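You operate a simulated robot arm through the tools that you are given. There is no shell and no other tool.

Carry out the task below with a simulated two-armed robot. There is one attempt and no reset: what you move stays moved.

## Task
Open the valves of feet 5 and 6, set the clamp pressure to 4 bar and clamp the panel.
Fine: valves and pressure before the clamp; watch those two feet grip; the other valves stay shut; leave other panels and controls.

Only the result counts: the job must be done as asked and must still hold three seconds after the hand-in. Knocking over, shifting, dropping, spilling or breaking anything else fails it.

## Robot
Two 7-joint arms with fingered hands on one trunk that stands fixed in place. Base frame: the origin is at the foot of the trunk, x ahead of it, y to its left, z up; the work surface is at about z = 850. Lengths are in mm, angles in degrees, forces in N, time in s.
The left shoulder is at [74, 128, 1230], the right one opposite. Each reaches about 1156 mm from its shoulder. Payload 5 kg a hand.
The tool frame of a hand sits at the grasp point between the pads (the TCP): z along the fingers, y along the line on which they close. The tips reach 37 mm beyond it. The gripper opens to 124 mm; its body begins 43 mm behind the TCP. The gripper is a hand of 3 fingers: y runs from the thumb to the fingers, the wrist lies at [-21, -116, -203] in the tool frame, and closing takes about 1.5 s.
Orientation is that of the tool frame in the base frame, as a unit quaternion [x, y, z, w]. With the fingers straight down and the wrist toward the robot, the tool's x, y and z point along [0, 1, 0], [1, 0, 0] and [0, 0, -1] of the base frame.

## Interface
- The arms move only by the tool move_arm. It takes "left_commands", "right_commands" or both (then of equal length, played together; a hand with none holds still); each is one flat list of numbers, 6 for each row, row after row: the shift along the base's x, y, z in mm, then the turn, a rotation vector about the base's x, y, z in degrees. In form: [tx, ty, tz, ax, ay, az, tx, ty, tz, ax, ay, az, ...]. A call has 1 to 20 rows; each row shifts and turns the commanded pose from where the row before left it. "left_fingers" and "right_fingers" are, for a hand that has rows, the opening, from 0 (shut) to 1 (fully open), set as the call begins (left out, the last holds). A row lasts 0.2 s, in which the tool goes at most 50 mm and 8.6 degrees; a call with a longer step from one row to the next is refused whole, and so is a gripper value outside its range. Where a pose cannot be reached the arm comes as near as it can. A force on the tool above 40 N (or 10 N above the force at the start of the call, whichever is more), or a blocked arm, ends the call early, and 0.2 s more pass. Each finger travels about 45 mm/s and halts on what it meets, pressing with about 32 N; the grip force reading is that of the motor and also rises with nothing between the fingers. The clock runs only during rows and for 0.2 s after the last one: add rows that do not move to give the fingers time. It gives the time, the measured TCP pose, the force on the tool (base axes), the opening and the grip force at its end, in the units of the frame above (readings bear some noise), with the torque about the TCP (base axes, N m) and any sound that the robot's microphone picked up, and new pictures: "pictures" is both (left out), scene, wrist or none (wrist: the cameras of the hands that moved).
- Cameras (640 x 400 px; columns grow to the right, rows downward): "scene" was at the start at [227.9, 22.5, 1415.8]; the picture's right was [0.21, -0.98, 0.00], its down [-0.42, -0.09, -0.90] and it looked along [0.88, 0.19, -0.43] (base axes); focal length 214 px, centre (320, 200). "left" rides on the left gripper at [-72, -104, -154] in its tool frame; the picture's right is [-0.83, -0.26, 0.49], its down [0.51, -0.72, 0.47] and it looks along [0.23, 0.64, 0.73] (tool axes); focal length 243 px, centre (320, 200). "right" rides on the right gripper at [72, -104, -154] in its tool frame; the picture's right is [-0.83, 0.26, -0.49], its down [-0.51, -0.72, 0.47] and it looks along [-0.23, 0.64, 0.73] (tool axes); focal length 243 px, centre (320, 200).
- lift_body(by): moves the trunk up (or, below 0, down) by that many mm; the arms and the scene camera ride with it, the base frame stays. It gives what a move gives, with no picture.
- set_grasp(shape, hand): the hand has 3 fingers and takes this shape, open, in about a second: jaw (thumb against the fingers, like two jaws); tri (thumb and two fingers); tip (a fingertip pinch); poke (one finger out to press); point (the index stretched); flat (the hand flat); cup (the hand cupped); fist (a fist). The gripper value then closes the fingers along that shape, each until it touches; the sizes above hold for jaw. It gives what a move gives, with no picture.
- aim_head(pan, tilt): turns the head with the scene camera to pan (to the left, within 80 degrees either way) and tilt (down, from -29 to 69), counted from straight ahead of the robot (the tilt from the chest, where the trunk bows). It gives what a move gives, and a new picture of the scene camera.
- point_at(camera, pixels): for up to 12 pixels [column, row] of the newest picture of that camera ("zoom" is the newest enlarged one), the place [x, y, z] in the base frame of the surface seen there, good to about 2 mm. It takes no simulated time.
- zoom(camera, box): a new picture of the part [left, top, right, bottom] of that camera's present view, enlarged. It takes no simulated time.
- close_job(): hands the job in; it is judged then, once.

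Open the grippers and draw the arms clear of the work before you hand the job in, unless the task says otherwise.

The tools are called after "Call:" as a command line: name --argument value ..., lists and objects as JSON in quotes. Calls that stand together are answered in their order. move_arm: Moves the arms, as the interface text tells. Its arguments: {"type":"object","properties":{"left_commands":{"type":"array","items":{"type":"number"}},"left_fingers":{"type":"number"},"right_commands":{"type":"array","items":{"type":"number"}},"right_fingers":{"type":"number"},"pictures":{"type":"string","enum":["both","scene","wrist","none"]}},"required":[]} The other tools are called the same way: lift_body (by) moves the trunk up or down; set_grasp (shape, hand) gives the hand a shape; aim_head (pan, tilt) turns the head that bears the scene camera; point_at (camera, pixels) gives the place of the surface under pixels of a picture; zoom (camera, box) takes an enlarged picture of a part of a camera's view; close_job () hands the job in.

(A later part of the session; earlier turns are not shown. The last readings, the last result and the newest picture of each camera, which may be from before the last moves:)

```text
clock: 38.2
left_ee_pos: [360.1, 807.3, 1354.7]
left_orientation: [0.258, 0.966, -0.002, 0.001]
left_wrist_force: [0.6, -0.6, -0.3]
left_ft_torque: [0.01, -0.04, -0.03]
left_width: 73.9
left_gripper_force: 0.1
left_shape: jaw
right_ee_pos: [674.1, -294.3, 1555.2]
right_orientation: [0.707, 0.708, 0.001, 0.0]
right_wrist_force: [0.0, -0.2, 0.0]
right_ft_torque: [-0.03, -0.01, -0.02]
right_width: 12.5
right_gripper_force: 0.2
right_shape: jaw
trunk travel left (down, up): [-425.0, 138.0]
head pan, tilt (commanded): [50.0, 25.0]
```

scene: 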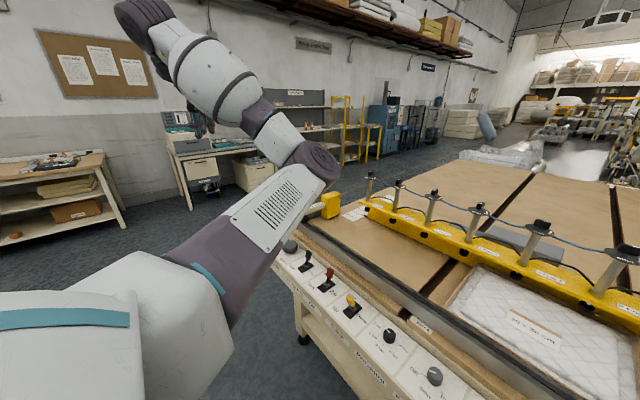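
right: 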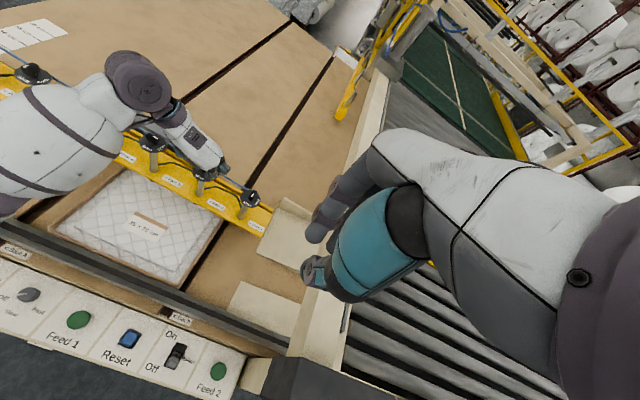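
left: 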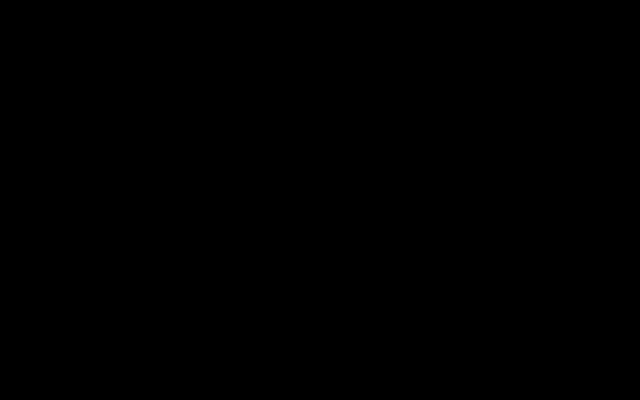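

The left arm is now parked to the left. I aim the head at the left half of the panel so I can follow the right hand's approach to the pressure knob.

Call:
aim_head --pan 22 --tilt 40

Call:
zoom --camera "scene" --box '[200, 180, 440, 330]'

```text
clock: 39.2
left_ee_pos: [363.4, 805.5, 1355.1]
left_orientation: [0.259, 0.966, -0.001, 0.0]
left_wrist_force: [0.4, -0.1, -0.8]
left_ft_torque: [-0.02, 0.01, -0.01]
left_width: 74.3
left_gripper_force: 0.0
left_shape: jaw
right_ee_pos: [673.9, -296.0, 1555.3]
right_orientation: [0.707, 0.707, 0.0, 0.0]
right_wrist_force: [0.7, -0.9, 0.2]
right_ft_torque: [-0.01, 0.01, 0.01]
right_width: 12.8
right_gripper_force: 0.2
right_shape: jaw
trunk travel left (down, up): [-425.0, 138.0]
head pan, tilt (commanded): [22.0, 40.0]
```

scene: 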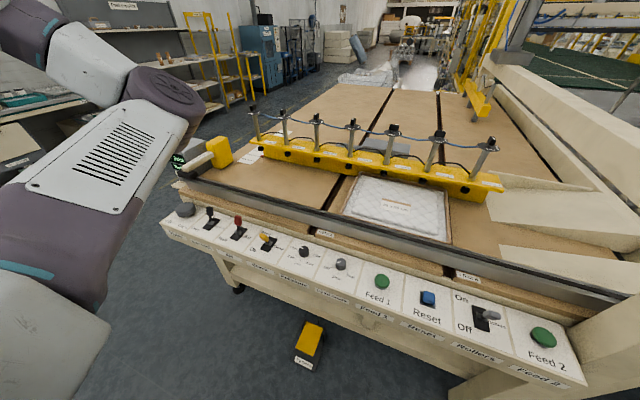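

```text
2.67 times, centred on (320, 255) of scene
```

zoom: 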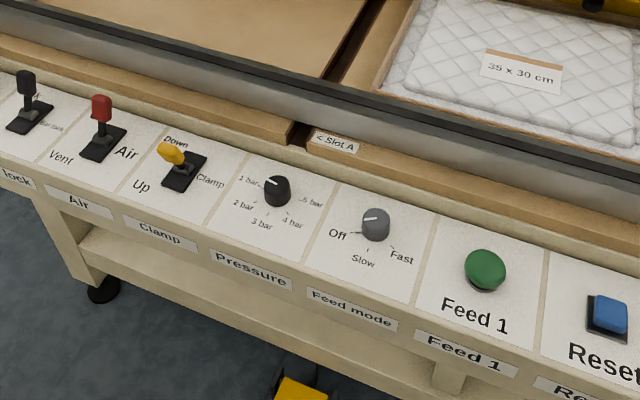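

I measure the ledge and rail behind the knob, so the far fingers stay clear of them on the way down.

Call:
point_at --camera "scene" --pixels '[[310, 240], [312, 232], [315, 225], [318, 218], [304, 250], [305, 248], [266, 237], [270, 243], [297, 262], [310, 258], [340, 264], [292, 245]]'

Call:
zoom --camera "scene" --box '[240, 220, 336, 280]'

```text
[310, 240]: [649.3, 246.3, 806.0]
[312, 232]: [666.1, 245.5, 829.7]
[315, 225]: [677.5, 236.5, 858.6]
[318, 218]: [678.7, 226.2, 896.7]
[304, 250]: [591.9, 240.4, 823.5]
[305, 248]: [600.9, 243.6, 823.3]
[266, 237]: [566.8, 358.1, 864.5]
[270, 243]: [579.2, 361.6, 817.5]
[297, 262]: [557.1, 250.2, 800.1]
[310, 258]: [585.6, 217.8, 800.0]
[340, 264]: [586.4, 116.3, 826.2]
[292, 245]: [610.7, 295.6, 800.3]
```

```text
6.67 times, centred on (288, 250) of scene
```

zoom: 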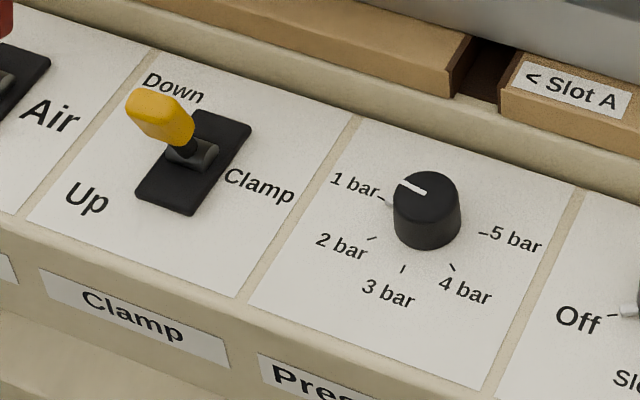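

The ledge begins at x≈649 and the rail at x≈677 (z≈897), so a vertical hand at x=596 has clearance. I open the right hand to 0.5 and bring it over to above the pressure knob.

Call:
move_arm --right_commands '[-5, 34, -26, 0, 0, 0, -5, 34, -26, 0, 0, 0, -5, 34, -26, 0, 0, 0, -5, 34, -26, 0, 0, 0, -5, 34, -26, 0, 0, 0, -5, 34, -26, 0, 0, 0, -5, 34, -26, 0, 0, 0, -5, 34, -26, 0, 0, 0, -5, 34, -26, 0, 0, 0, -5, 34, -26, 0, 0, 0, -5, 34, -26, 0, 0, 0, -5, 34, -26, 0, 0, 0, -5, 34, -26, 0, 0, 0, -5, 34, -26, 0, 0, 0, -4, 34, -26, 0, 0, 0, -4, 30, -26, 0, 0, 0]' --right_fingers 0.5 --pictures "both"

```text
clock: 42.6
left_ee_pos: [363.0, 804.9, 1354.7]
left_orientation: [0.259, 0.966, -0.001, 0.0]
left_wrist_force: [0.3, -0.1, -0.2]
left_ft_torque: [0.0, -0.01, -0.02]
left_width: 73.9
left_gripper_force: 0.0
left_shape: jaw
right_ee_pos: [596.8, 247.8, 1140.3]
right_orientation: [0.708, 0.706, 0.0, -0.001]
right_wrist_force: [0.4, 0.3, 1.1]
right_ft_torque: [-0.03, 0.02, -0.02]
right_width: 61.9
right_gripper_force: 0.1
right_shape: jaw
trunk travel left (down, up): [-425.0, 138.0]
head pan, tilt (commanded): [22.0, 40.0]
```

scene: 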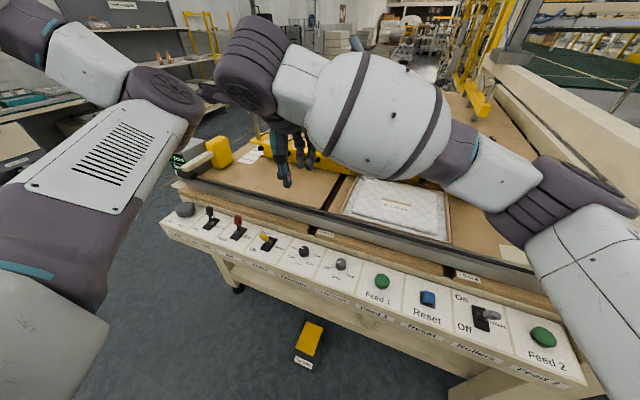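
right: 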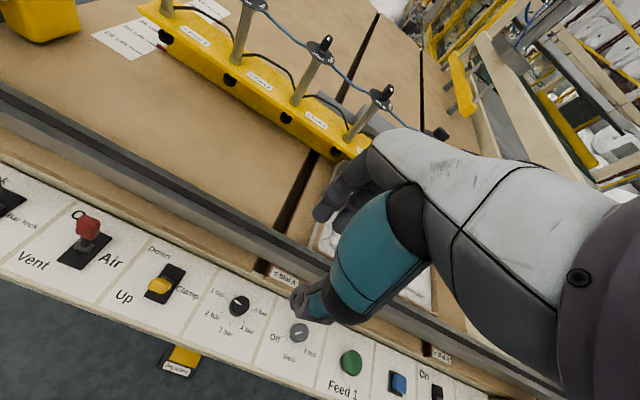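

The right hand is above the knob, with the knob visible at (240,305) in the right view. Before descending I check the right elbow's place relative to the display and the frame.

Call:
point_at --camera "scene" --pixels '[[580, 190], [520, 200], [450, 160], [380, 100], [600, 270], [250, 70], [290, 140], [540, 220]]'

Call:
aim_head --pan -20 --tilt 35

```text
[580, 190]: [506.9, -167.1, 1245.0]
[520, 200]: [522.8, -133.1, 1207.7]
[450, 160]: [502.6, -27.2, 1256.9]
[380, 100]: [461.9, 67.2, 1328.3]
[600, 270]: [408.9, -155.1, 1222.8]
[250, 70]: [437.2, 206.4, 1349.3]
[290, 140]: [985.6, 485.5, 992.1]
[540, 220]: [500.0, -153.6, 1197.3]
```

```text
clock: 43.7
left_ee_pos: [361.7, 804.8, 1354.1]
left_orientation: [0.259, 0.966, 0.0, 0.0]
left_wrist_force: [0.3, 0.4, -0.3]
left_ft_torque: [-0.03, 0.01, -0.01]
left_width: 74.0
left_gripper_force: 0.1
left_shape: jaw
right_ee_pos: [596.8, 246.6, 1140.5]
right_orientation: [0.708, 0.707, 0.0, 0.0]
right_wrist_force: [-0.1, -0.6, -0.4]
right_ft_torque: [-0.04, -0.03, -0.01]
right_width: 61.6
right_gripper_force: 0.0
right_shape: jaw
trunk travel left (down, up): [-425.0, 138.0]
head pan, tilt (commanded): [-20.0, 35.0]
```

scene: 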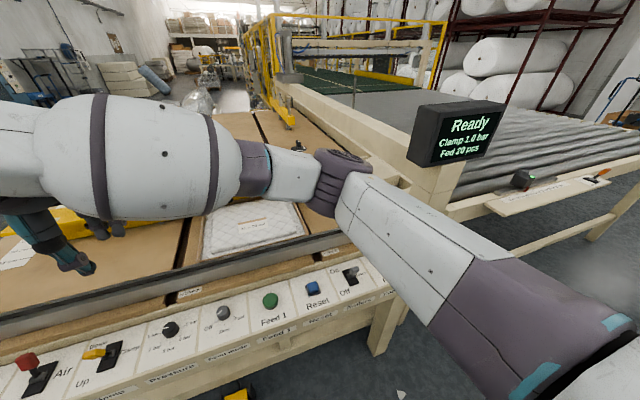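

The right elbow is at about (500,-160,1220), clear of the display, which reads "Ready, Clamp 1.0 bar". I raise the trunk 100 mm so the elbow stays high while the hand goes down to the panel.

Call:
lift_body --by 100

Call:
aim_head --pan 10 --tilt 48

```text
clock: 45.0
left_ee_pos: [363.2, 803.9, 1451.6]
left_orientation: [0.259, 0.966, 0.001, -0.002]
left_wrist_force: [1.2, -0.2, -0.4]
left_ft_torque: [0.01, 0.06, 0.03]
left_width: 74.1
left_gripper_force: 0.0
left_shape: jaw
right_ee_pos: [597.7, 244.9, 1236.6]
right_orientation: [0.708, 0.706, -0.001, -0.002]
right_wrist_force: [0.8, -0.2, -1.4]
right_ft_torque: [0.01, 0.01, 0.01]
right_width: 61.8
right_gripper_force: 0.2
right_shape: jaw
trunk travel left (down, up): [-525.0, 38.0]
head pan, tilt (commanded): [-20.0, 35.0]
```

```text
clock: 45.9
left_ee_pos: [360.6, 804.1, 1453.9]
left_orientation: [0.259, 0.966, 0.0, 0.0]
left_wrist_force: [0.1, 0.7, -0.3]
left_ft_torque: [0.02, -0.03, -0.03]
left_width: 74.0
left_gripper_force: 0.1
left_shape: jaw
right_ee_pos: [596.5, 245.4, 1240.2]
right_orientation: [0.707, 0.708, 0.0, 0.0]
right_wrist_force: [0.2, -0.7, -0.1]
right_ft_torque: [-0.01, 0.03, 0.0]
right_width: 61.6
right_gripper_force: 0.0
right_shape: jaw
trunk travel left (down, up): [-525.0, 38.0]
head pan, tilt (commanded): [10.0, 48.0]
```

scene: 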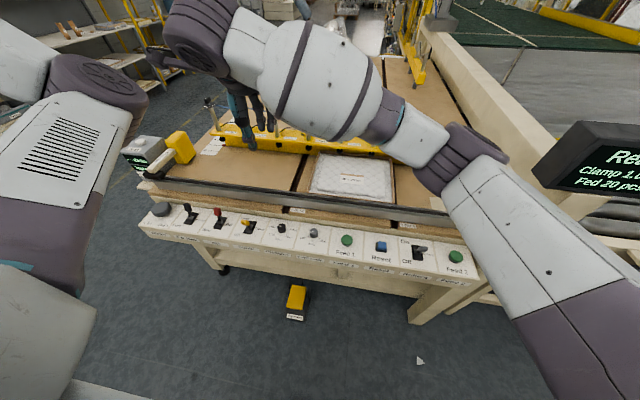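

The view is good and the knob shows at (282,228). I lower the right hand 280 mm, straight above the knob.

Call:
move_arm --right_commands '[0, 0, -35, 0, 0, 0, 0, 0, -35, 0, 0, 0, 0, 0, -35, 0, 0, 0, 0, 0, -35, 0, 0, 0, 0, 0, -35, 0, 0, 0, 0, 0, -35, 0, 0, 0, 0, 0, -35, 0, 0, 0, 0, 0, -35, 0, 0, 0]' --pictures "both"

```text
clock: 47.7
left_ee_pos: [360.6, 803.2, 1453.2]
left_orientation: [0.259, 0.966, 0.0, 0.0]
left_wrist_force: [-0.4, -0.2, 0.6]
left_ft_torque: [0.0, 0.01, 0.05]
left_width: 74.0
left_gripper_force: 0.2
left_shape: jaw
right_ee_pos: [597.1, 245.2, 960.7]
right_orientation: [0.708, 0.707, 0.0, 0.0]
right_wrist_force: [-0.7, 0.8, 0.7]
right_ft_torque: [-0.02, 0.03, 0.04]
right_width: 61.3
right_gripper_force: 0.0
right_shape: jaw
trunk travel left (down, up): [-525.0, 38.0]
head pan, tilt (commanded): [10.0, 48.0]
```

scene: 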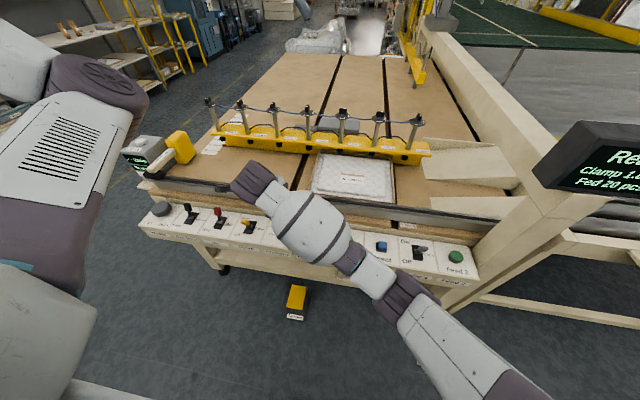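
right: 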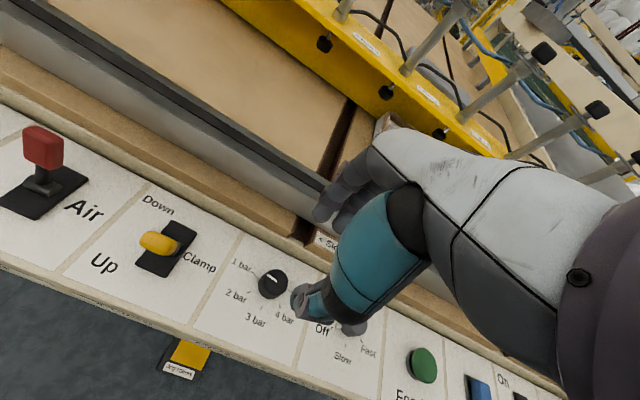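

The right camera sees the knob at (272,283) with its scale. I zoom there and re-measure the knob centre, pointer and ticks from close up.

Call:
zoom --camera "right" --box '[216, 246, 312, 336]'

Call:
zoom --camera "right" --box '[222, 248, 318, 308]'

```text
4.44 times, centred on (264, 291) of right
```

zoom: 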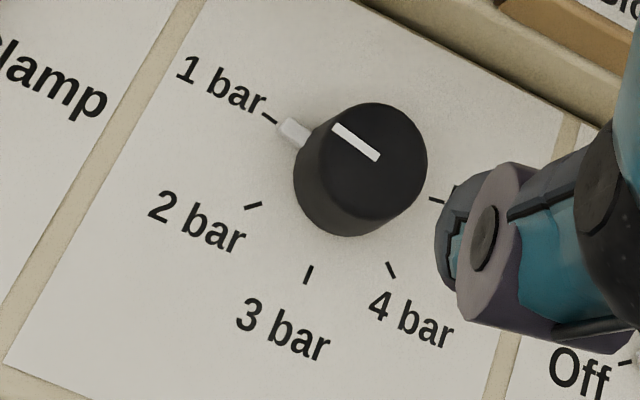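

```text
6.67 times, centred on (270, 278) of right
```

zoom: 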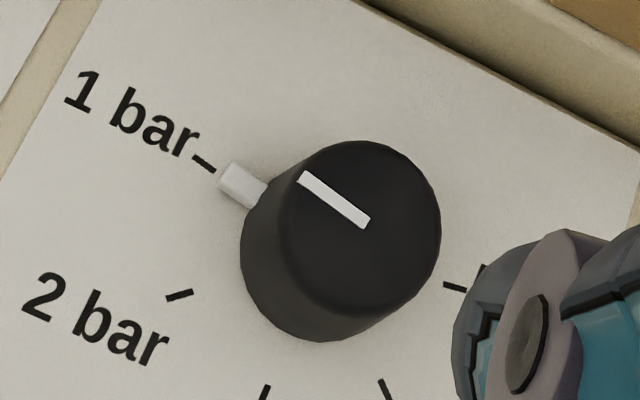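

The knob has a small white pointer lug at its base toward 1 bar. I measure the lug's height and the knob's edges so the fingertips stay above it.

Call:
point_at --camera "zoom" --pixels '[[238, 185], [228, 180], [250, 190], [232, 168], [312, 180], [362, 220], [340, 145], [437, 215], [365, 310], [290, 225], [205, 163], [180, 296]]'

Call:
zoom --camera "right" --box '[216, 246, 312, 336]'

Call:
point_at --camera "zoom" --pixels '[[270, 118], [254, 206], [308, 274], [391, 270], [436, 199], [295, 133], [340, 230], [300, 190], [325, 220], [360, 155]]'

```text
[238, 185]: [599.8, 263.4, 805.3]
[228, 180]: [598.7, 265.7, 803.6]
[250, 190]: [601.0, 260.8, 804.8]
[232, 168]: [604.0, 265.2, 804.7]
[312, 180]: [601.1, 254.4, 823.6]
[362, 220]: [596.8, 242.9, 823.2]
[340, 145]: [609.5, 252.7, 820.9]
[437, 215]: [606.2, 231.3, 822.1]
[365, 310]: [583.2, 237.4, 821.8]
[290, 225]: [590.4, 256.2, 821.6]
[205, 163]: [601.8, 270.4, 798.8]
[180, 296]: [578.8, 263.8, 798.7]
```

```text
4.44 times, centred on (264, 291) of right
```

zoom: 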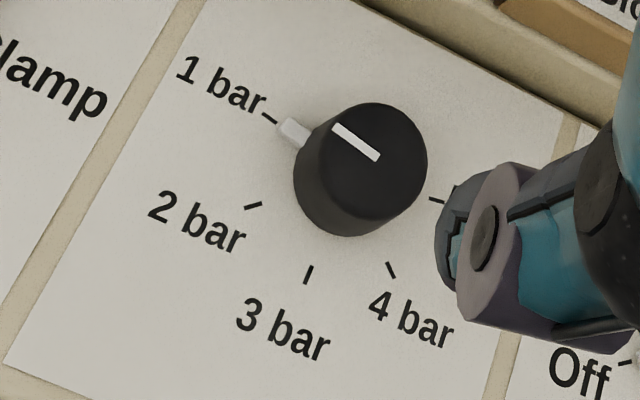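

```text
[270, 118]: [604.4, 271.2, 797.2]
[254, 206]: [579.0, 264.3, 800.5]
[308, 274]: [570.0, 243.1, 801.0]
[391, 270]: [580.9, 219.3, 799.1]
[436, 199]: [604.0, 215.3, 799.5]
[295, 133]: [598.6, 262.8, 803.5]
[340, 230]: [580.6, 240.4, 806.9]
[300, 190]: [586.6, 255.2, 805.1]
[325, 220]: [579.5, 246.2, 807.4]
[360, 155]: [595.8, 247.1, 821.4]
```

The scale centre is (598,243.5) with 50° steps, the knob radius is about 15 mm, and the lug only rises to z≈805.5. I align the hand, turn it to yaw -10°, and lower until the tips sit near z 810.

Call:
move_arm --right_commands '[0.5, -0.8, -20, 0, 0, -5, 0.5, -0.7, -20, 0, 0, -5, 0, 0, -25, 0, 0, 0, 0, 0, -20, 0, 0, 0, 0, 0, 0, 0, 0, 0]' --pictures "wrist"

Call:
zoom --camera "right" --box '[216, 236, 376, 346]'

```text
clock: 48.9
left_ee_pos: [362.1, 803.2, 1452.1]
left_orientation: [0.26, 0.966, 0.0, 0.0]
left_wrist_force: [-0.3, 1.0, 0.2]
left_ft_torque: [0.01, 0.02, 0.0]
left_width: 74.0
left_gripper_force: 0.1
left_shape: jaw
right_ee_pos: [597.6, 244.0, 875.2]
right_orientation: [0.766, 0.642, 0.0, 0.0]
right_wrist_force: [0.1, 0.4, 0.6]
right_ft_torque: [0.01, -0.03, -0.03]
right_width: 61.5
right_gripper_force: 0.2
right_shape: jaw
trunk travel left (down, up): [-525.0, 38.0]
head pan, tilt (commanded): [10.0, 48.0]
```

right: 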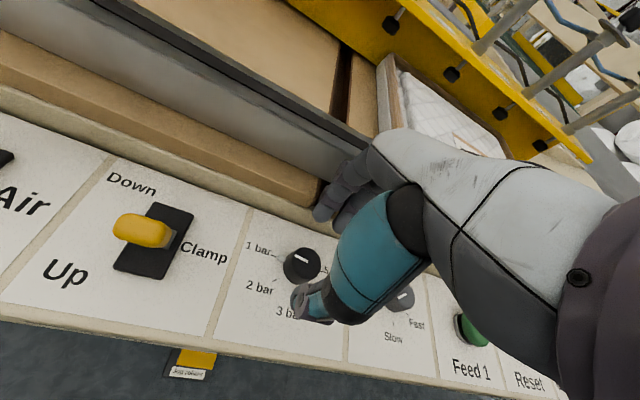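

```text
3.64 times, centred on (296, 291) of right
```

zoom: 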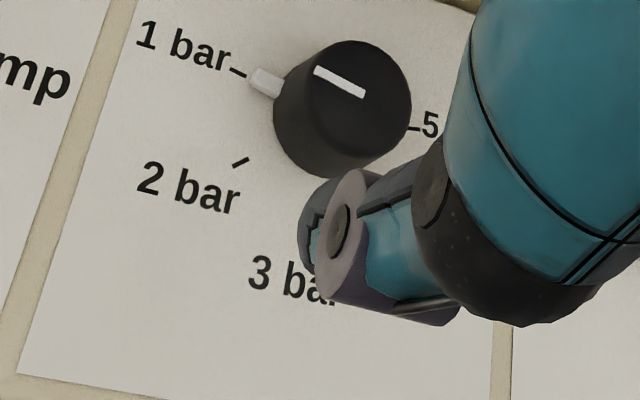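

The thumb is in front of the knob and the far fingers, near (325,205), appear close to the wooden ledge. I measure that clearance before going lower.

Call:
point_at --camera "right" --pixels '[[320, 212], [325, 200], [338, 185], [350, 205], [370, 150], [318, 190], [330, 175], [305, 300], [345, 160]]'

Call:
zoom --camera "right" --box '[280, 110, 420, 250]'

```text
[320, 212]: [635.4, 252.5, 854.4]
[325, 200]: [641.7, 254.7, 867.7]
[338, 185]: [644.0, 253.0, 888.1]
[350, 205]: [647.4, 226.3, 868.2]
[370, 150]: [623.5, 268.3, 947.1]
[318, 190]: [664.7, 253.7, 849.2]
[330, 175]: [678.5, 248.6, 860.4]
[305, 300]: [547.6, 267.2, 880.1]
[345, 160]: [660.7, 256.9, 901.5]
```

```text
2.86 times, centred on (350, 180) of right
```

zoom: 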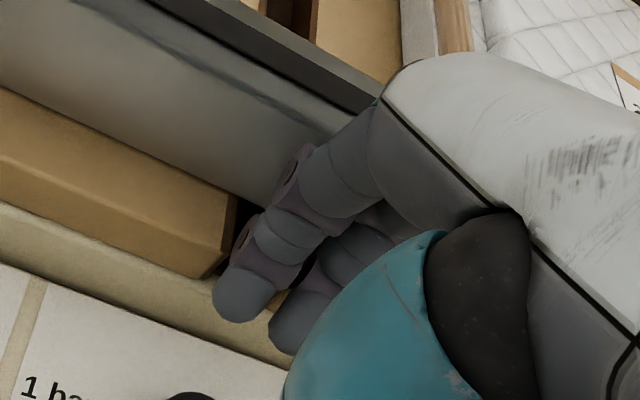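

The far fingers would come within a few millimetres of the ledge and rail at this opening. I narrow the hand to 0.36 (about 45 mm against the 30 mm knob) first and check again.

Call:
move_arm --right_commands '[0, 0, 0, 0, 0, 0, 0, 0, 0, 0, 0, 0, 0, 0, -5, 0, 0, 0]' --right_fingers 0.36 --pictures "wrist"

Call:
zoom --camera "right" --box '[250, 110, 420, 340]'

Call:
point_at --camera "right" --pixels '[[318, 225], [322, 215], [330, 200], [338, 185], [345, 170], [352, 160], [315, 205], [325, 185]]'

```text
clock: 49.7
left_ee_pos: [361.8, 803.5, 1453.2]
left_orientation: [0.259, 0.966, 0.0, 0.0]
left_wrist_force: [0.3, 0.4, -0.3]
left_ft_torque: [-0.01, -0.01, 0.0]
left_width: 74.4
left_gripper_force: 0.1
left_shape: jaw
right_ee_pos: [598.1, 244.5, 870.8]
right_orientation: [0.766, 0.643, 0.0, 0.001]
right_wrist_force: [-1.0, 0.2, -0.4]
right_ft_torque: [0.03, 0.02, -0.05]
right_width: 45.0
right_gripper_force: 0.1
right_shape: jaw
trunk travel left (down, up): [-525.0, 38.0]
head pan, tilt (commanded): [10.0, 48.0]
```

right: 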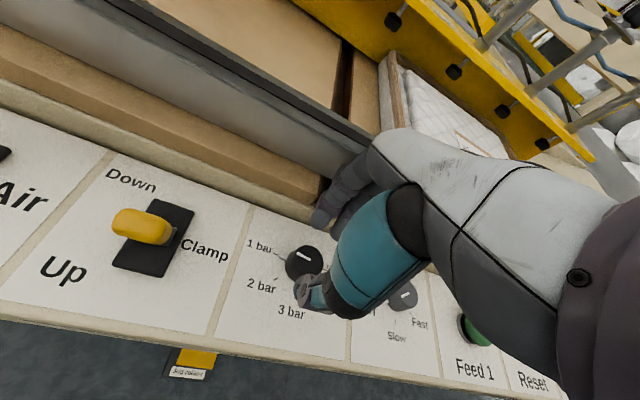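

```text
1.74 times, centred on (335, 225) of right
```

zoom: 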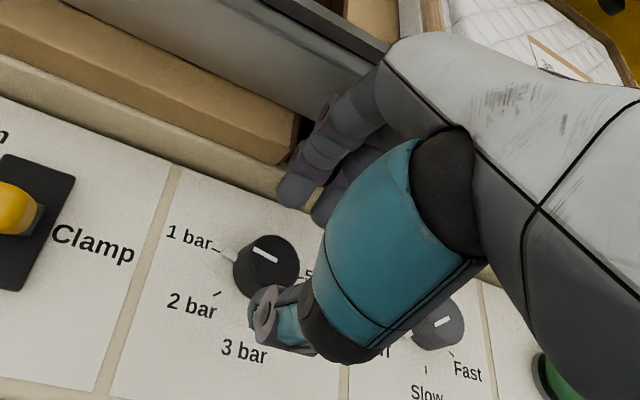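

```text
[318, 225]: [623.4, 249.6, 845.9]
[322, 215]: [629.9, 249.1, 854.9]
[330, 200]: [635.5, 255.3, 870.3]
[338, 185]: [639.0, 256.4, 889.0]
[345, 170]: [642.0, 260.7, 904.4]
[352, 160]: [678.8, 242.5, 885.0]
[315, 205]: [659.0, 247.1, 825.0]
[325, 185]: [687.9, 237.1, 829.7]
```

The fingers now stay on this side of x≈645 and will clear the ledge. I lower 24 mm to the grasp height.

Call:
move_arm --right_commands '[0, -0.5, -12, 0, 0, 0, 0, 0, -12, 0, 0, 0, 0, 0, 0, 0, 0, 0]' --pictures "wrist"

Call:
zoom --camera "right" --box '[250, 160, 410, 330]'

```text
clock: 50.5
left_ee_pos: [357.3, 803.3, 1454.3]
left_orientation: [0.258, 0.966, 0.0, 0.002]
left_wrist_force: [0.6, -0.3, -0.5]
left_ft_torque: [0.0, 0.0, 0.01]
left_width: 74.3
left_gripper_force: 0.1
left_shape: jaw
right_ee_pos: [595.2, 244.4, 850.4]
right_orientation: [0.766, 0.643, 0.003, 0.0]
right_wrist_force: [-19.1, 0.1, 19.5]
right_ft_torque: [-0.45, -1.18, -0.39]
right_width: 42.0
right_gripper_force: 0.0
right_shape: jaw
trunk travel left (down, up): [-525.0, 38.0]
head pan, tilt (commanded): [10.0, 48.0]
```

right: 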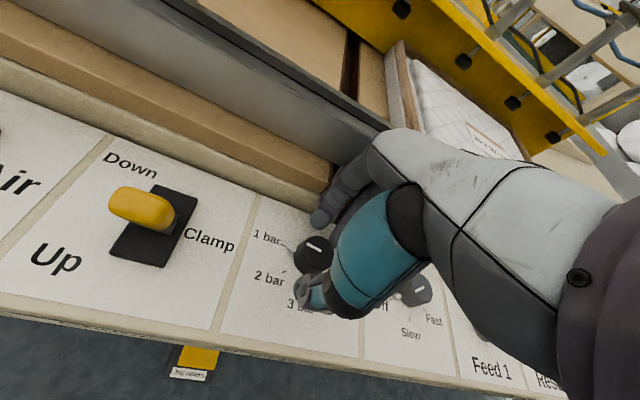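

```text
2.35 times, centred on (330, 245) of right
```

zoom: 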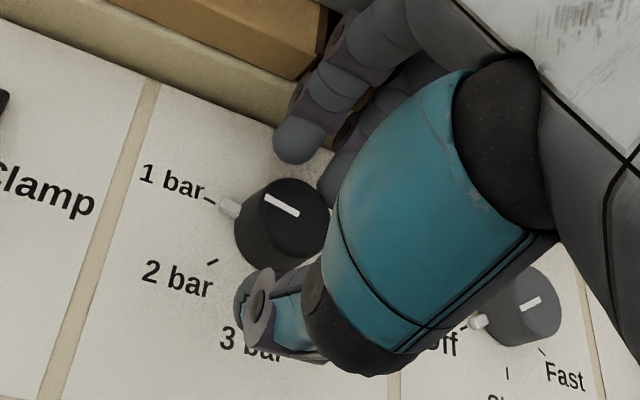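

The reading of 19 N in -x and +z shows a finger base touching the rail edge, so I back straight up. I will come back with yaw 65°, which puts the fingers toward +y, away from the rail, and turn the knob in 50° steps.

Call:
move_arm --right_commands '[0, 0, 15, 0, 0, 0, 0, 0, 20, 0, 0, 0, 0, 0, 25, 0, 0, 0, 0, 0, 0, 0, 0, 0]' --pictures "none"

Call:
move_arm --right_commands '[0, 0, 0, 0, 0, 8.3, 0, 0, 0, 0, 0, 8.3, 0, 0, 0, 0, 0, 8.3, 0, 0, 0, 0, 0, 8.3, 0, 0, 0, 0, 0, 8.3, 0, 0, 0, 0, 0, 8.3, 0, 0, 0, 0, 0, 8.4, 0, 0, 0, 0, 0, 8.4, 0, 0, 0, 0, 0, 8.4, 0, 0, 0, 0, 0, 0]' --right_fingers 0.42 --pictures "both"

```text
clock: 51.5
left_ee_pos: [362.2, 803.3, 1451.7]
left_orientation: [0.259, 0.966, 0.0, 0.0]
left_wrist_force: [0.3, 1.0, -0.2]
left_ft_torque: [0.01, 0.0, 0.0]
left_width: 74.2
left_gripper_force: 0.0
left_shape: jaw
right_ee_pos: [598.2, 243.6, 905.8]
right_orientation: [0.766, 0.642, 0.0, -0.001]
right_wrist_force: [0.3, 0.0, -0.3]
right_ft_torque: [0.02, 0.01, 0.03]
right_width: 44.9
right_gripper_force: 0.2
right_shape: jaw
trunk travel left (down, up): [-525.0, 38.0]
head pan, tilt (commanded): [10.0, 48.0]
```

```text
clock: 53.7
left_ee_pos: [361.5, 803.8, 1452.7]
left_orientation: [0.259, 0.966, 0.0, 0.0]
left_wrist_force: [0.0, 0.7, 0.3]
left_ft_torque: [-0.01, -0.03, -0.04]
left_width: 74.3
left_gripper_force: 0.0
left_shape: jaw
right_ee_pos: [598.2, 243.0, 906.2]
right_orientation: [0.216, 0.976, 0.0, 0.001]
right_wrist_force: [0.7, 0.7, 0.0]
right_ft_torque: [0.0, -0.03, 0.01]
right_width: 51.6
right_gripper_force: 0.0
right_shape: jaw
trunk travel left (down, up): [-525.0, 38.0]
head pan, tilt (commanded): [10.0, 48.0]
```

scene: 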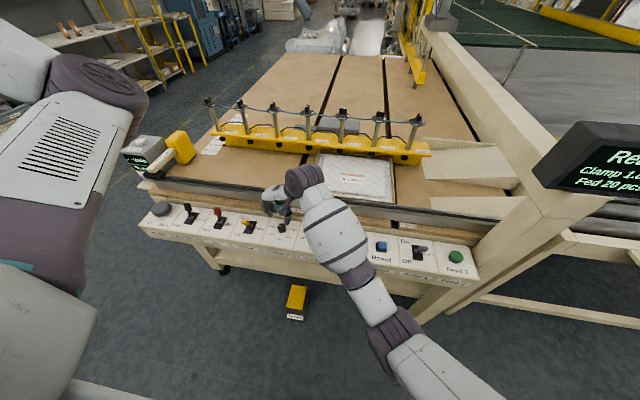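
right: 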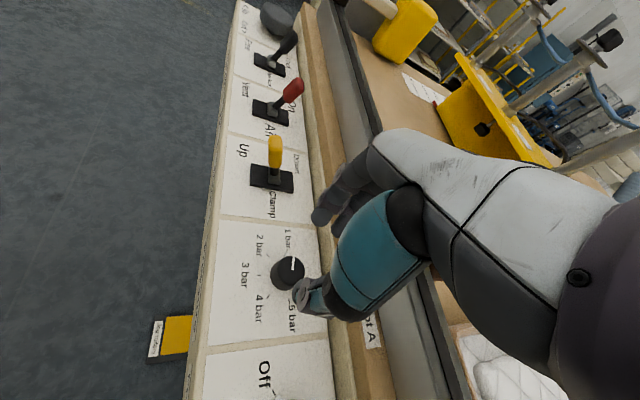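

The hand is at yaw 65° above the knob with no contact. I lower 35 mm and check the clearance in both cameras.

Call:
move_arm --right_commands '[0, 0, -12, 0, 0, 0, 0, 0, -12, 0, 0, 0, 0, 0, -11, 0, 0, 0, 0, 0, 0, 0, 0, 0]' --pictures "both"

Call:
zoom --camera "scene" --box '[230, 165, 340, 245]'

Call:
zoom --camera "right" --box '[230, 140, 410, 340]'

```text
clock: 54.7
left_ee_pos: [362.3, 802.9, 1453.9]
left_orientation: [0.259, 0.966, 0.0, 0.0]
left_wrist_force: [0.0, -0.2, 0.0]
left_ft_torque: [-0.01, -0.03, 0.03]
left_width: 74.2
left_gripper_force: 0.1
left_shape: jaw
right_ee_pos: [596.8, 242.1, 870.6]
right_orientation: [0.216, 0.976, 0.0, 0.0]
right_wrist_force: [-0.4, 0.2, 0.2]
right_ft_torque: [-0.03, -0.02, 0.0]
right_width: 51.6
right_gripper_force: 0.1
right_shape: jaw
trunk travel left (down, up): [-525.0, 38.0]
head pan, tilt (commanded): [10.0, 48.0]
```

scene: 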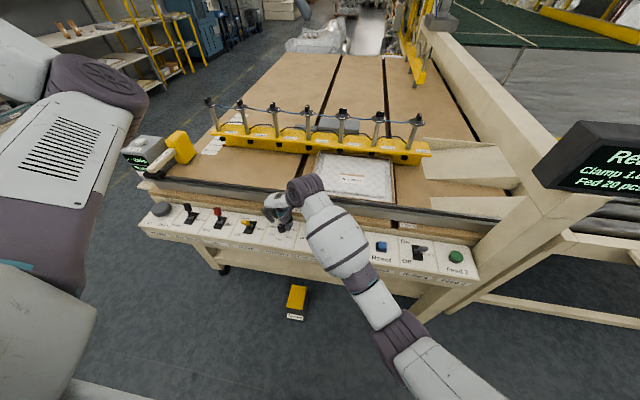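
right: 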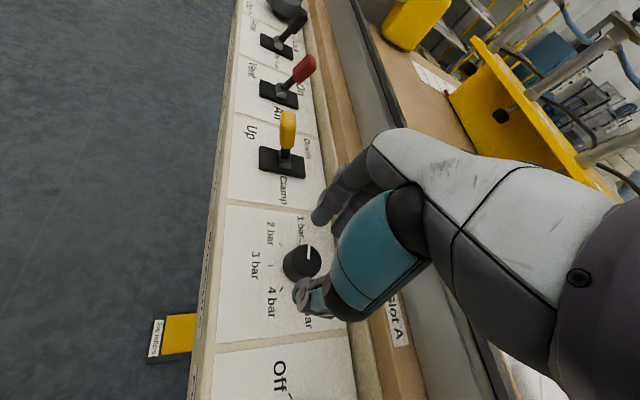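

```text
5.00 times, centred on (285, 205) of scene
```

zoom: 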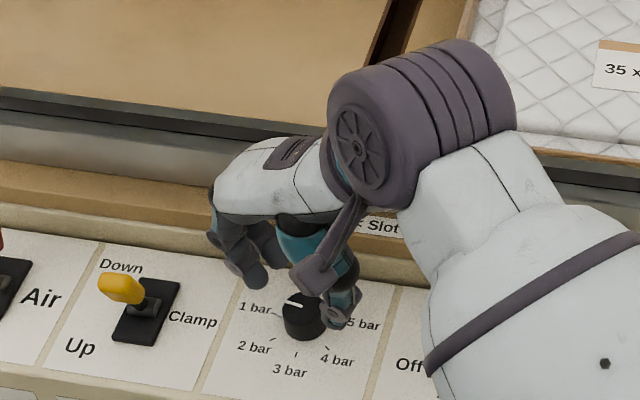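

```text
2.00 times, centred on (320, 240) of right
```

zoom: 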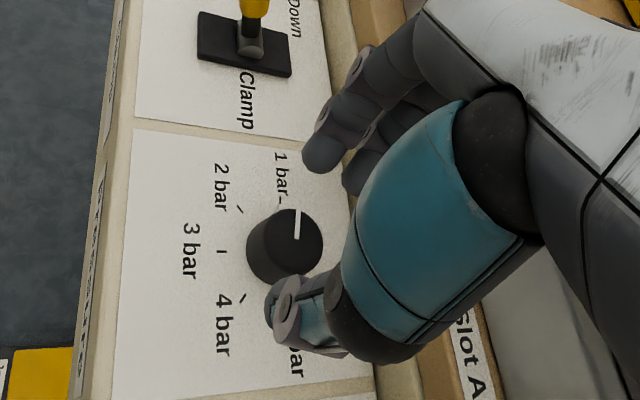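

The knob sits between the thumb and the fingers, with the scale readable in the scene zoom. I measure the tip positions against the knob centre (598,243.5) to check the sideways alignment.

Call:
point_at --camera "zoom" --pixels '[[280, 305], [300, 290], [275, 320], [315, 155], [325, 165], [355, 180], [345, 185], [265, 225], [320, 240], [285, 215]]'

Call:
point_at --camera "scene" --pixels '[[279, 220], [283, 222], [296, 229], [299, 229], [290, 225], [291, 232], [281, 215]]'

```text
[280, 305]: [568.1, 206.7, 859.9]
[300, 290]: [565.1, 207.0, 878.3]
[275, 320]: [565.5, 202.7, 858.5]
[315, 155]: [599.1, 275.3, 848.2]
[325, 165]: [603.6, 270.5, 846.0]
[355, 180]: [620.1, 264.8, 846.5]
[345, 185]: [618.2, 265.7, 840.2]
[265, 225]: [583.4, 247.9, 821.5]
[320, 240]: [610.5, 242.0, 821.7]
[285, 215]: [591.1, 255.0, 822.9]
```

```text
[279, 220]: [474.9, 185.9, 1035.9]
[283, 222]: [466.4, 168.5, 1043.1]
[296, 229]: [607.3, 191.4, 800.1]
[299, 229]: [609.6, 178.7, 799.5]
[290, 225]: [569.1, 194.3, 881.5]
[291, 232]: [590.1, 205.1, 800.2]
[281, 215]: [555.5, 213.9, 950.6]
```

The fingers and thumb are aligned on the knob within about 1.5 mm. I lower 23 mm with that small correction, watching the force.

Call:
move_arm --right_commands '[0.6, 0.7, -8, 0, 0, 0, 0.4, 0.6, -8, 0, 0, 0, 0, 0, -7, 0, 0, 0, 0, 0, 0, 0, 0, 0]' --pictures "both"

Call:
zoom --camera "right" --box '[230, 140, 410, 340]'

```text
clock: 55.7
left_ee_pos: [361.7, 804.0, 1453.0]
left_orientation: [0.26, 0.966, -0.001, 0.0]
left_wrist_force: [-0.2, -0.6, -0.4]
left_ft_torque: [0.02, -0.03, 0.01]
left_width: 74.3
left_gripper_force: 0.0
left_shape: jaw
right_ee_pos: [598.4, 244.7, 848.0]
right_orientation: [0.216, 0.976, 0.0, 0.0]
right_wrist_force: [0.4, -0.3, 0.0]
right_ft_torque: [-0.01, -0.03, -0.03]
right_width: 51.4
right_gripper_force: 0.1
right_shape: jaw
trunk travel left (down, up): [-525.0, 38.0]
head pan, tilt (commanded): [10.0, 48.0]
```

scene: 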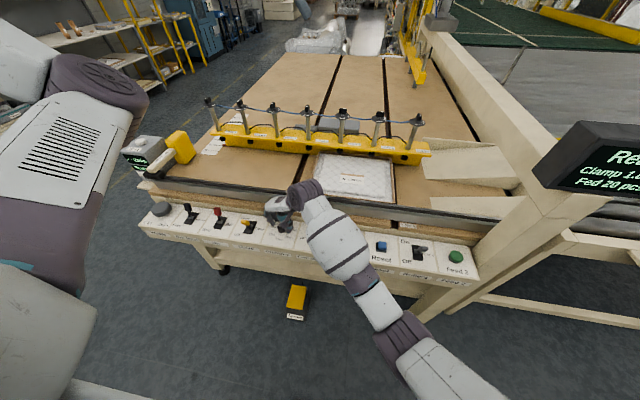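
right: 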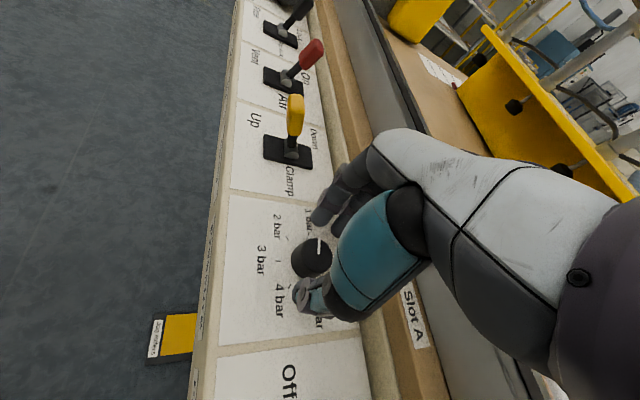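

```text
2.00 times, centred on (320, 240) of right
```

zoom: 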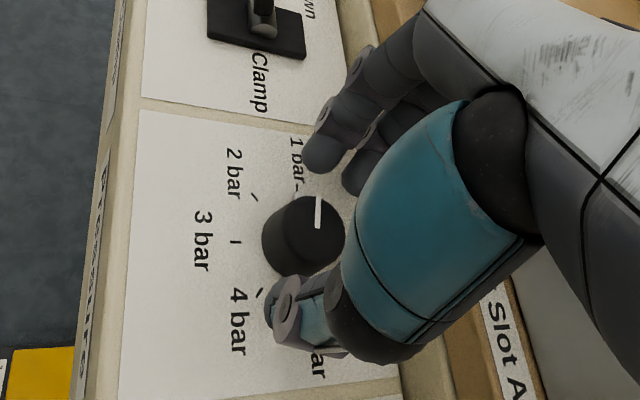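

There is no contact force at z=848 and the tips surround the knob. I close on it.

Call:
move_arm --right_commands '[0, 0, 0, 0, 0, 0, 0, 0, 0, 0, 0, 0, 0, 0, 0, 0, 0, 0, 0, 0, 0, 0, 0, 0, 0, 0, 0, 0, 0, 0, 0, 0, 0, 0, 0, 0]' --right_fingers 0.0 --pictures "wrist"

Call:
zoom --camera "right" --box '[230, 140, 410, 340]'

Call:
zoom --camera "scene" --box '[230, 165, 340, 245]'

```text
clock: 57.1
left_ee_pos: [362.4, 802.7, 1453.7]
left_orientation: [0.259, 0.966, 0.0, 0.001]
left_wrist_force: [-0.5, -0.6, -0.2]
left_ft_torque: [0.01, 0.02, -0.02]
left_width: 74.2
left_gripper_force: 0.1
left_shape: jaw
right_ee_pos: [599.1, 243.0, 848.0]
right_orientation: [0.217, 0.976, 0.0, 0.0]
right_wrist_force: [-0.1, -1.0, -0.4]
right_ft_torque: [0.03, 0.03, 0.03]
right_width: 22.1
right_gripper_force: 32.2
right_shape: jaw
trunk travel left (down, up): [-525.0, 38.0]
head pan, tilt (commanded): [10.0, 48.0]
```

right: 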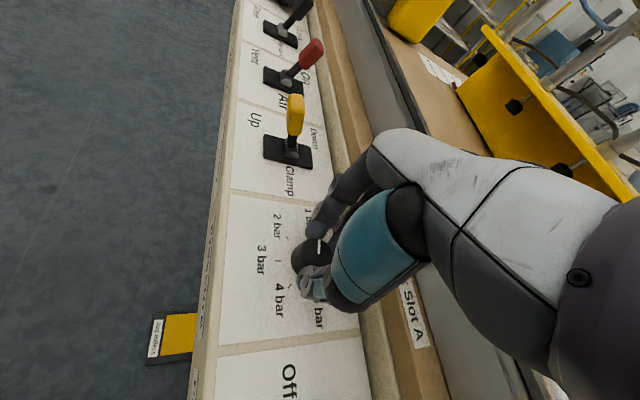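

```text
2.00 times, centred on (320, 240) of right
```

zoom: 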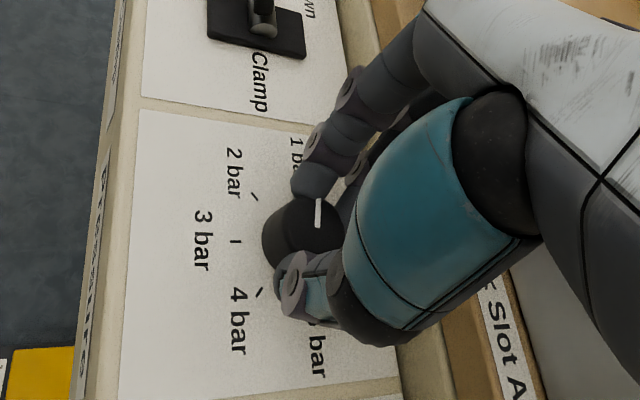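

```text
5.00 times, centred on (285, 205) of scene
```

zoom: 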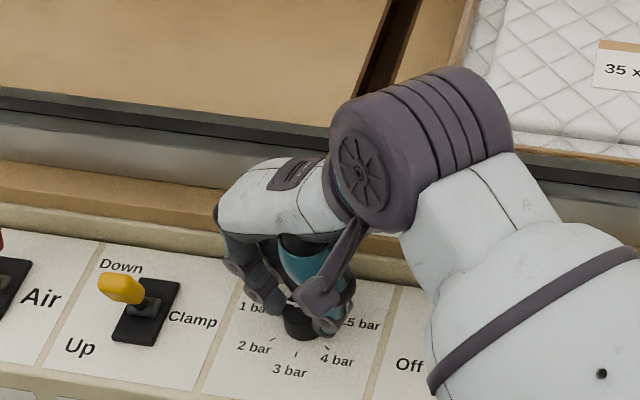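

The knob is gripped at 22 mm with 32 N. I turn +50° about the vertical toward 2 bar and read how it follows.

Call:
move_arm --right_commands '[0, 0, 0, 0, 0, 7.2, 0, 0, 0, 0, 0, 7.2, 0, 0, 0, 0, 0, 7.2, 0, 0, 0, 0, 0, 7.2, 0, 0, 0, 0, 0, 7.2, 0, 0, 0, 0, 0, 7.2, 0, 0, 0, 0, 0, 7.2]' --pictures "both"

Call:
zoom --camera "right" --box '[230, 140, 410, 340]'

Call:
zoom --camera "scene" --box '[230, 165, 340, 245]'

Call:
zoom --camera "scene" --box '[540, 110, 640, 200]'

```text
clock: 58.7
left_ee_pos: [360.8, 803.9, 1452.3]
left_orientation: [0.259, 0.966, -0.001, 0.001]
left_wrist_force: [0.5, -0.7, 0.8]
left_ft_torque: [0.0, 0.03, 0.01]
left_width: 74.3
left_gripper_force: 0.1
left_shape: jaw
right_ee_pos: [598.5, 244.1, 848.1]
right_orientation: [-0.221, 0.975, 0.0, 0.0]
right_wrist_force: [-8.7, 1.6, -2.0]
right_ft_torque: [0.17, 0.28, 0.02]
right_width: 21.1
right_gripper_force: 31.7
right_shape: jaw
trunk travel left (down, up): [-525.0, 38.0]
head pan, tilt (commanded): [10.0, 48.0]
```

scene: 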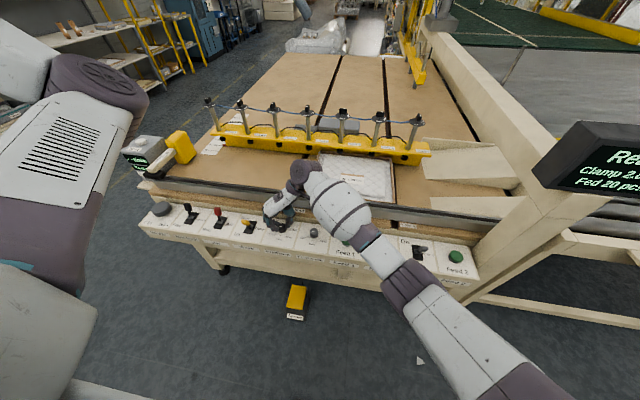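
right: 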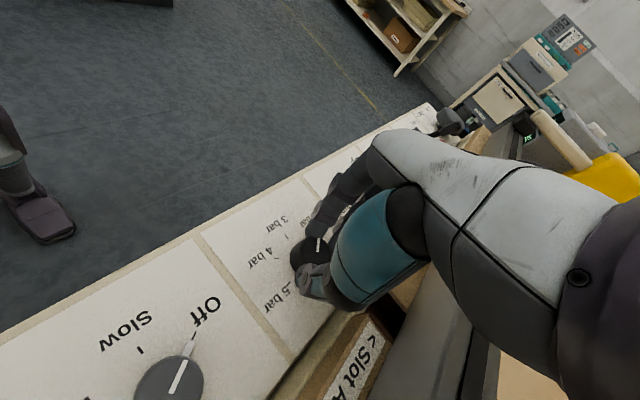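

```text
2.00 times, centred on (320, 240) of right
```

zoom: 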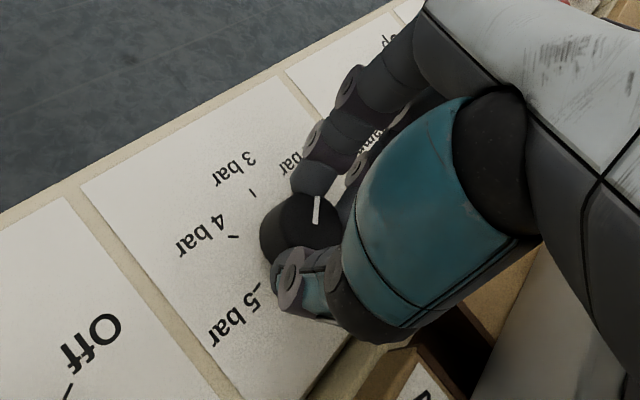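

```text
5.00 times, centred on (285, 205) of scene
```

zoom: 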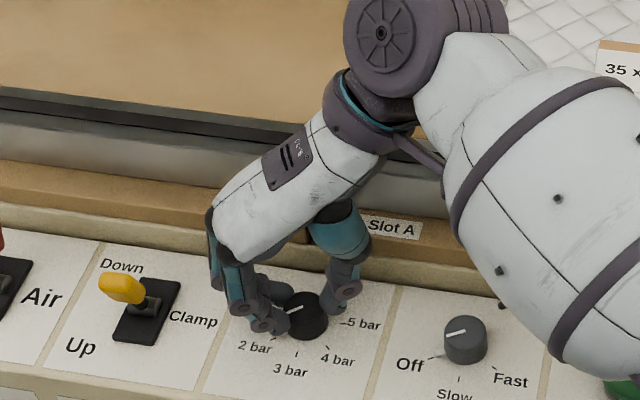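

```text
4.44 times, centred on (590, 155) of scene
```

zoom: 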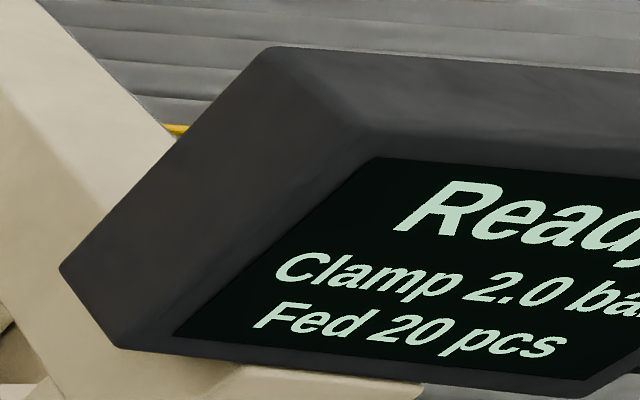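

The display now reads "Clamp 2.0 bar", so the knob follows the hand exactly. I open in place, turn back 50° around the knob, and grip again.

Call:
move_arm --right_commands '[0, 0, 0, 0, 0, 0, 0, 0, 0, 0, 0, 0, 0, 0, 0, 0, 0, 0, 0, 0, 0, 0, 0, 0]' --right_fingers 0.42 --pictures "none"

Call:
move_arm --right_commands '[0, 0, 0, 0, 0, -7.2, 0, 0, 0, 0, 0, -7.2, 0, 0, 0, 0, 0, -7.2, 0, 0, 0, 0, 0, -7.2, 0, 0, 0, 0, 0, -7.2, 0, 0, 0, 0, 0, -7.2, 0, 0, 0, 0, 0, -7.2, 0, 0, 0, 0, 0, 0]' --pictures "both"

Call:
zoom --camera "right" --box '[230, 140, 410, 340]'

```text
clock: 59.7
left_ee_pos: [360.6, 803.4, 1454.5]
left_orientation: [0.259, 0.966, 0.0, 0.0]
left_wrist_force: [-0.9, 0.2, 0.2]
left_ft_torque: [0.04, -0.01, 0.01]
left_width: 74.2
left_gripper_force: 0.1
left_shape: jaw
right_ee_pos: [599.3, 244.3, 848.5]
right_orientation: [-0.219, 0.976, 0.0, 0.0]
right_wrist_force: [0.9, -0.1, -0.2]
right_ft_torque: [-0.02, -0.03, 0.01]
right_width: 52.0
right_gripper_force: 0.1
right_shape: jaw
trunk travel left (down, up): [-525.0, 38.0]
head pan, tilt (commanded): [10.0, 48.0]
```

```text
clock: 61.5
left_ee_pos: [361.4, 802.9, 1453.0]
left_orientation: [0.258, 0.966, 0.0, 0.0]
left_wrist_force: [0.3, -0.7, 0.7]
left_ft_torque: [0.0, 0.0, -0.02]
left_width: 74.3
left_gripper_force: 0.0
left_shape: jaw
right_ee_pos: [599.8, 244.7, 847.3]
right_orientation: [0.217, 0.976, 0.0, -0.001]
right_wrist_force: [0.0, 0.6, -0.7]
right_ft_torque: [0.01, 0.0, -0.03]
right_width: 51.6
right_gripper_force: 0.0
right_shape: jaw
trunk travel left (down, up): [-525.0, 38.0]
head pan, tilt (commanded): [10.0, 48.0]
```

scene: 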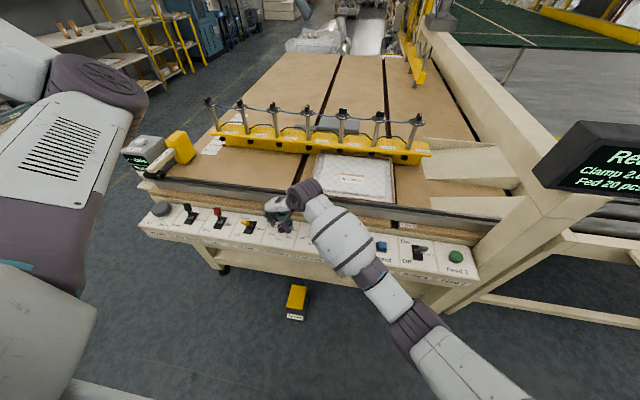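
right: 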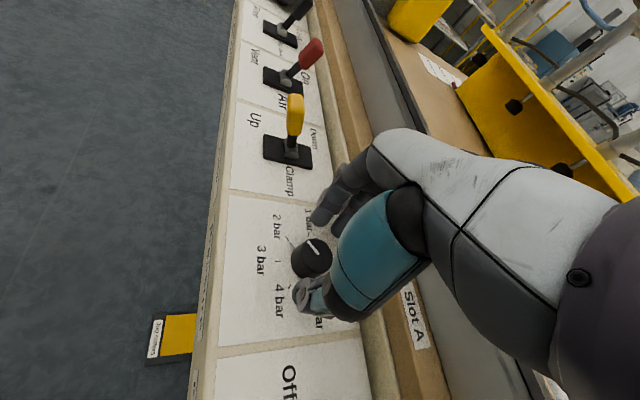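

```text
2.00 times, centred on (320, 240) of right
```

zoom: 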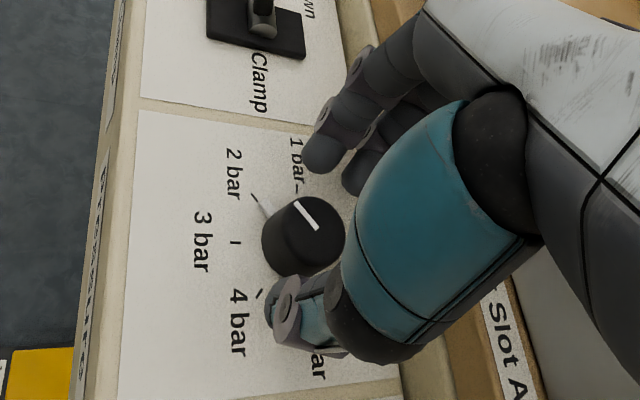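

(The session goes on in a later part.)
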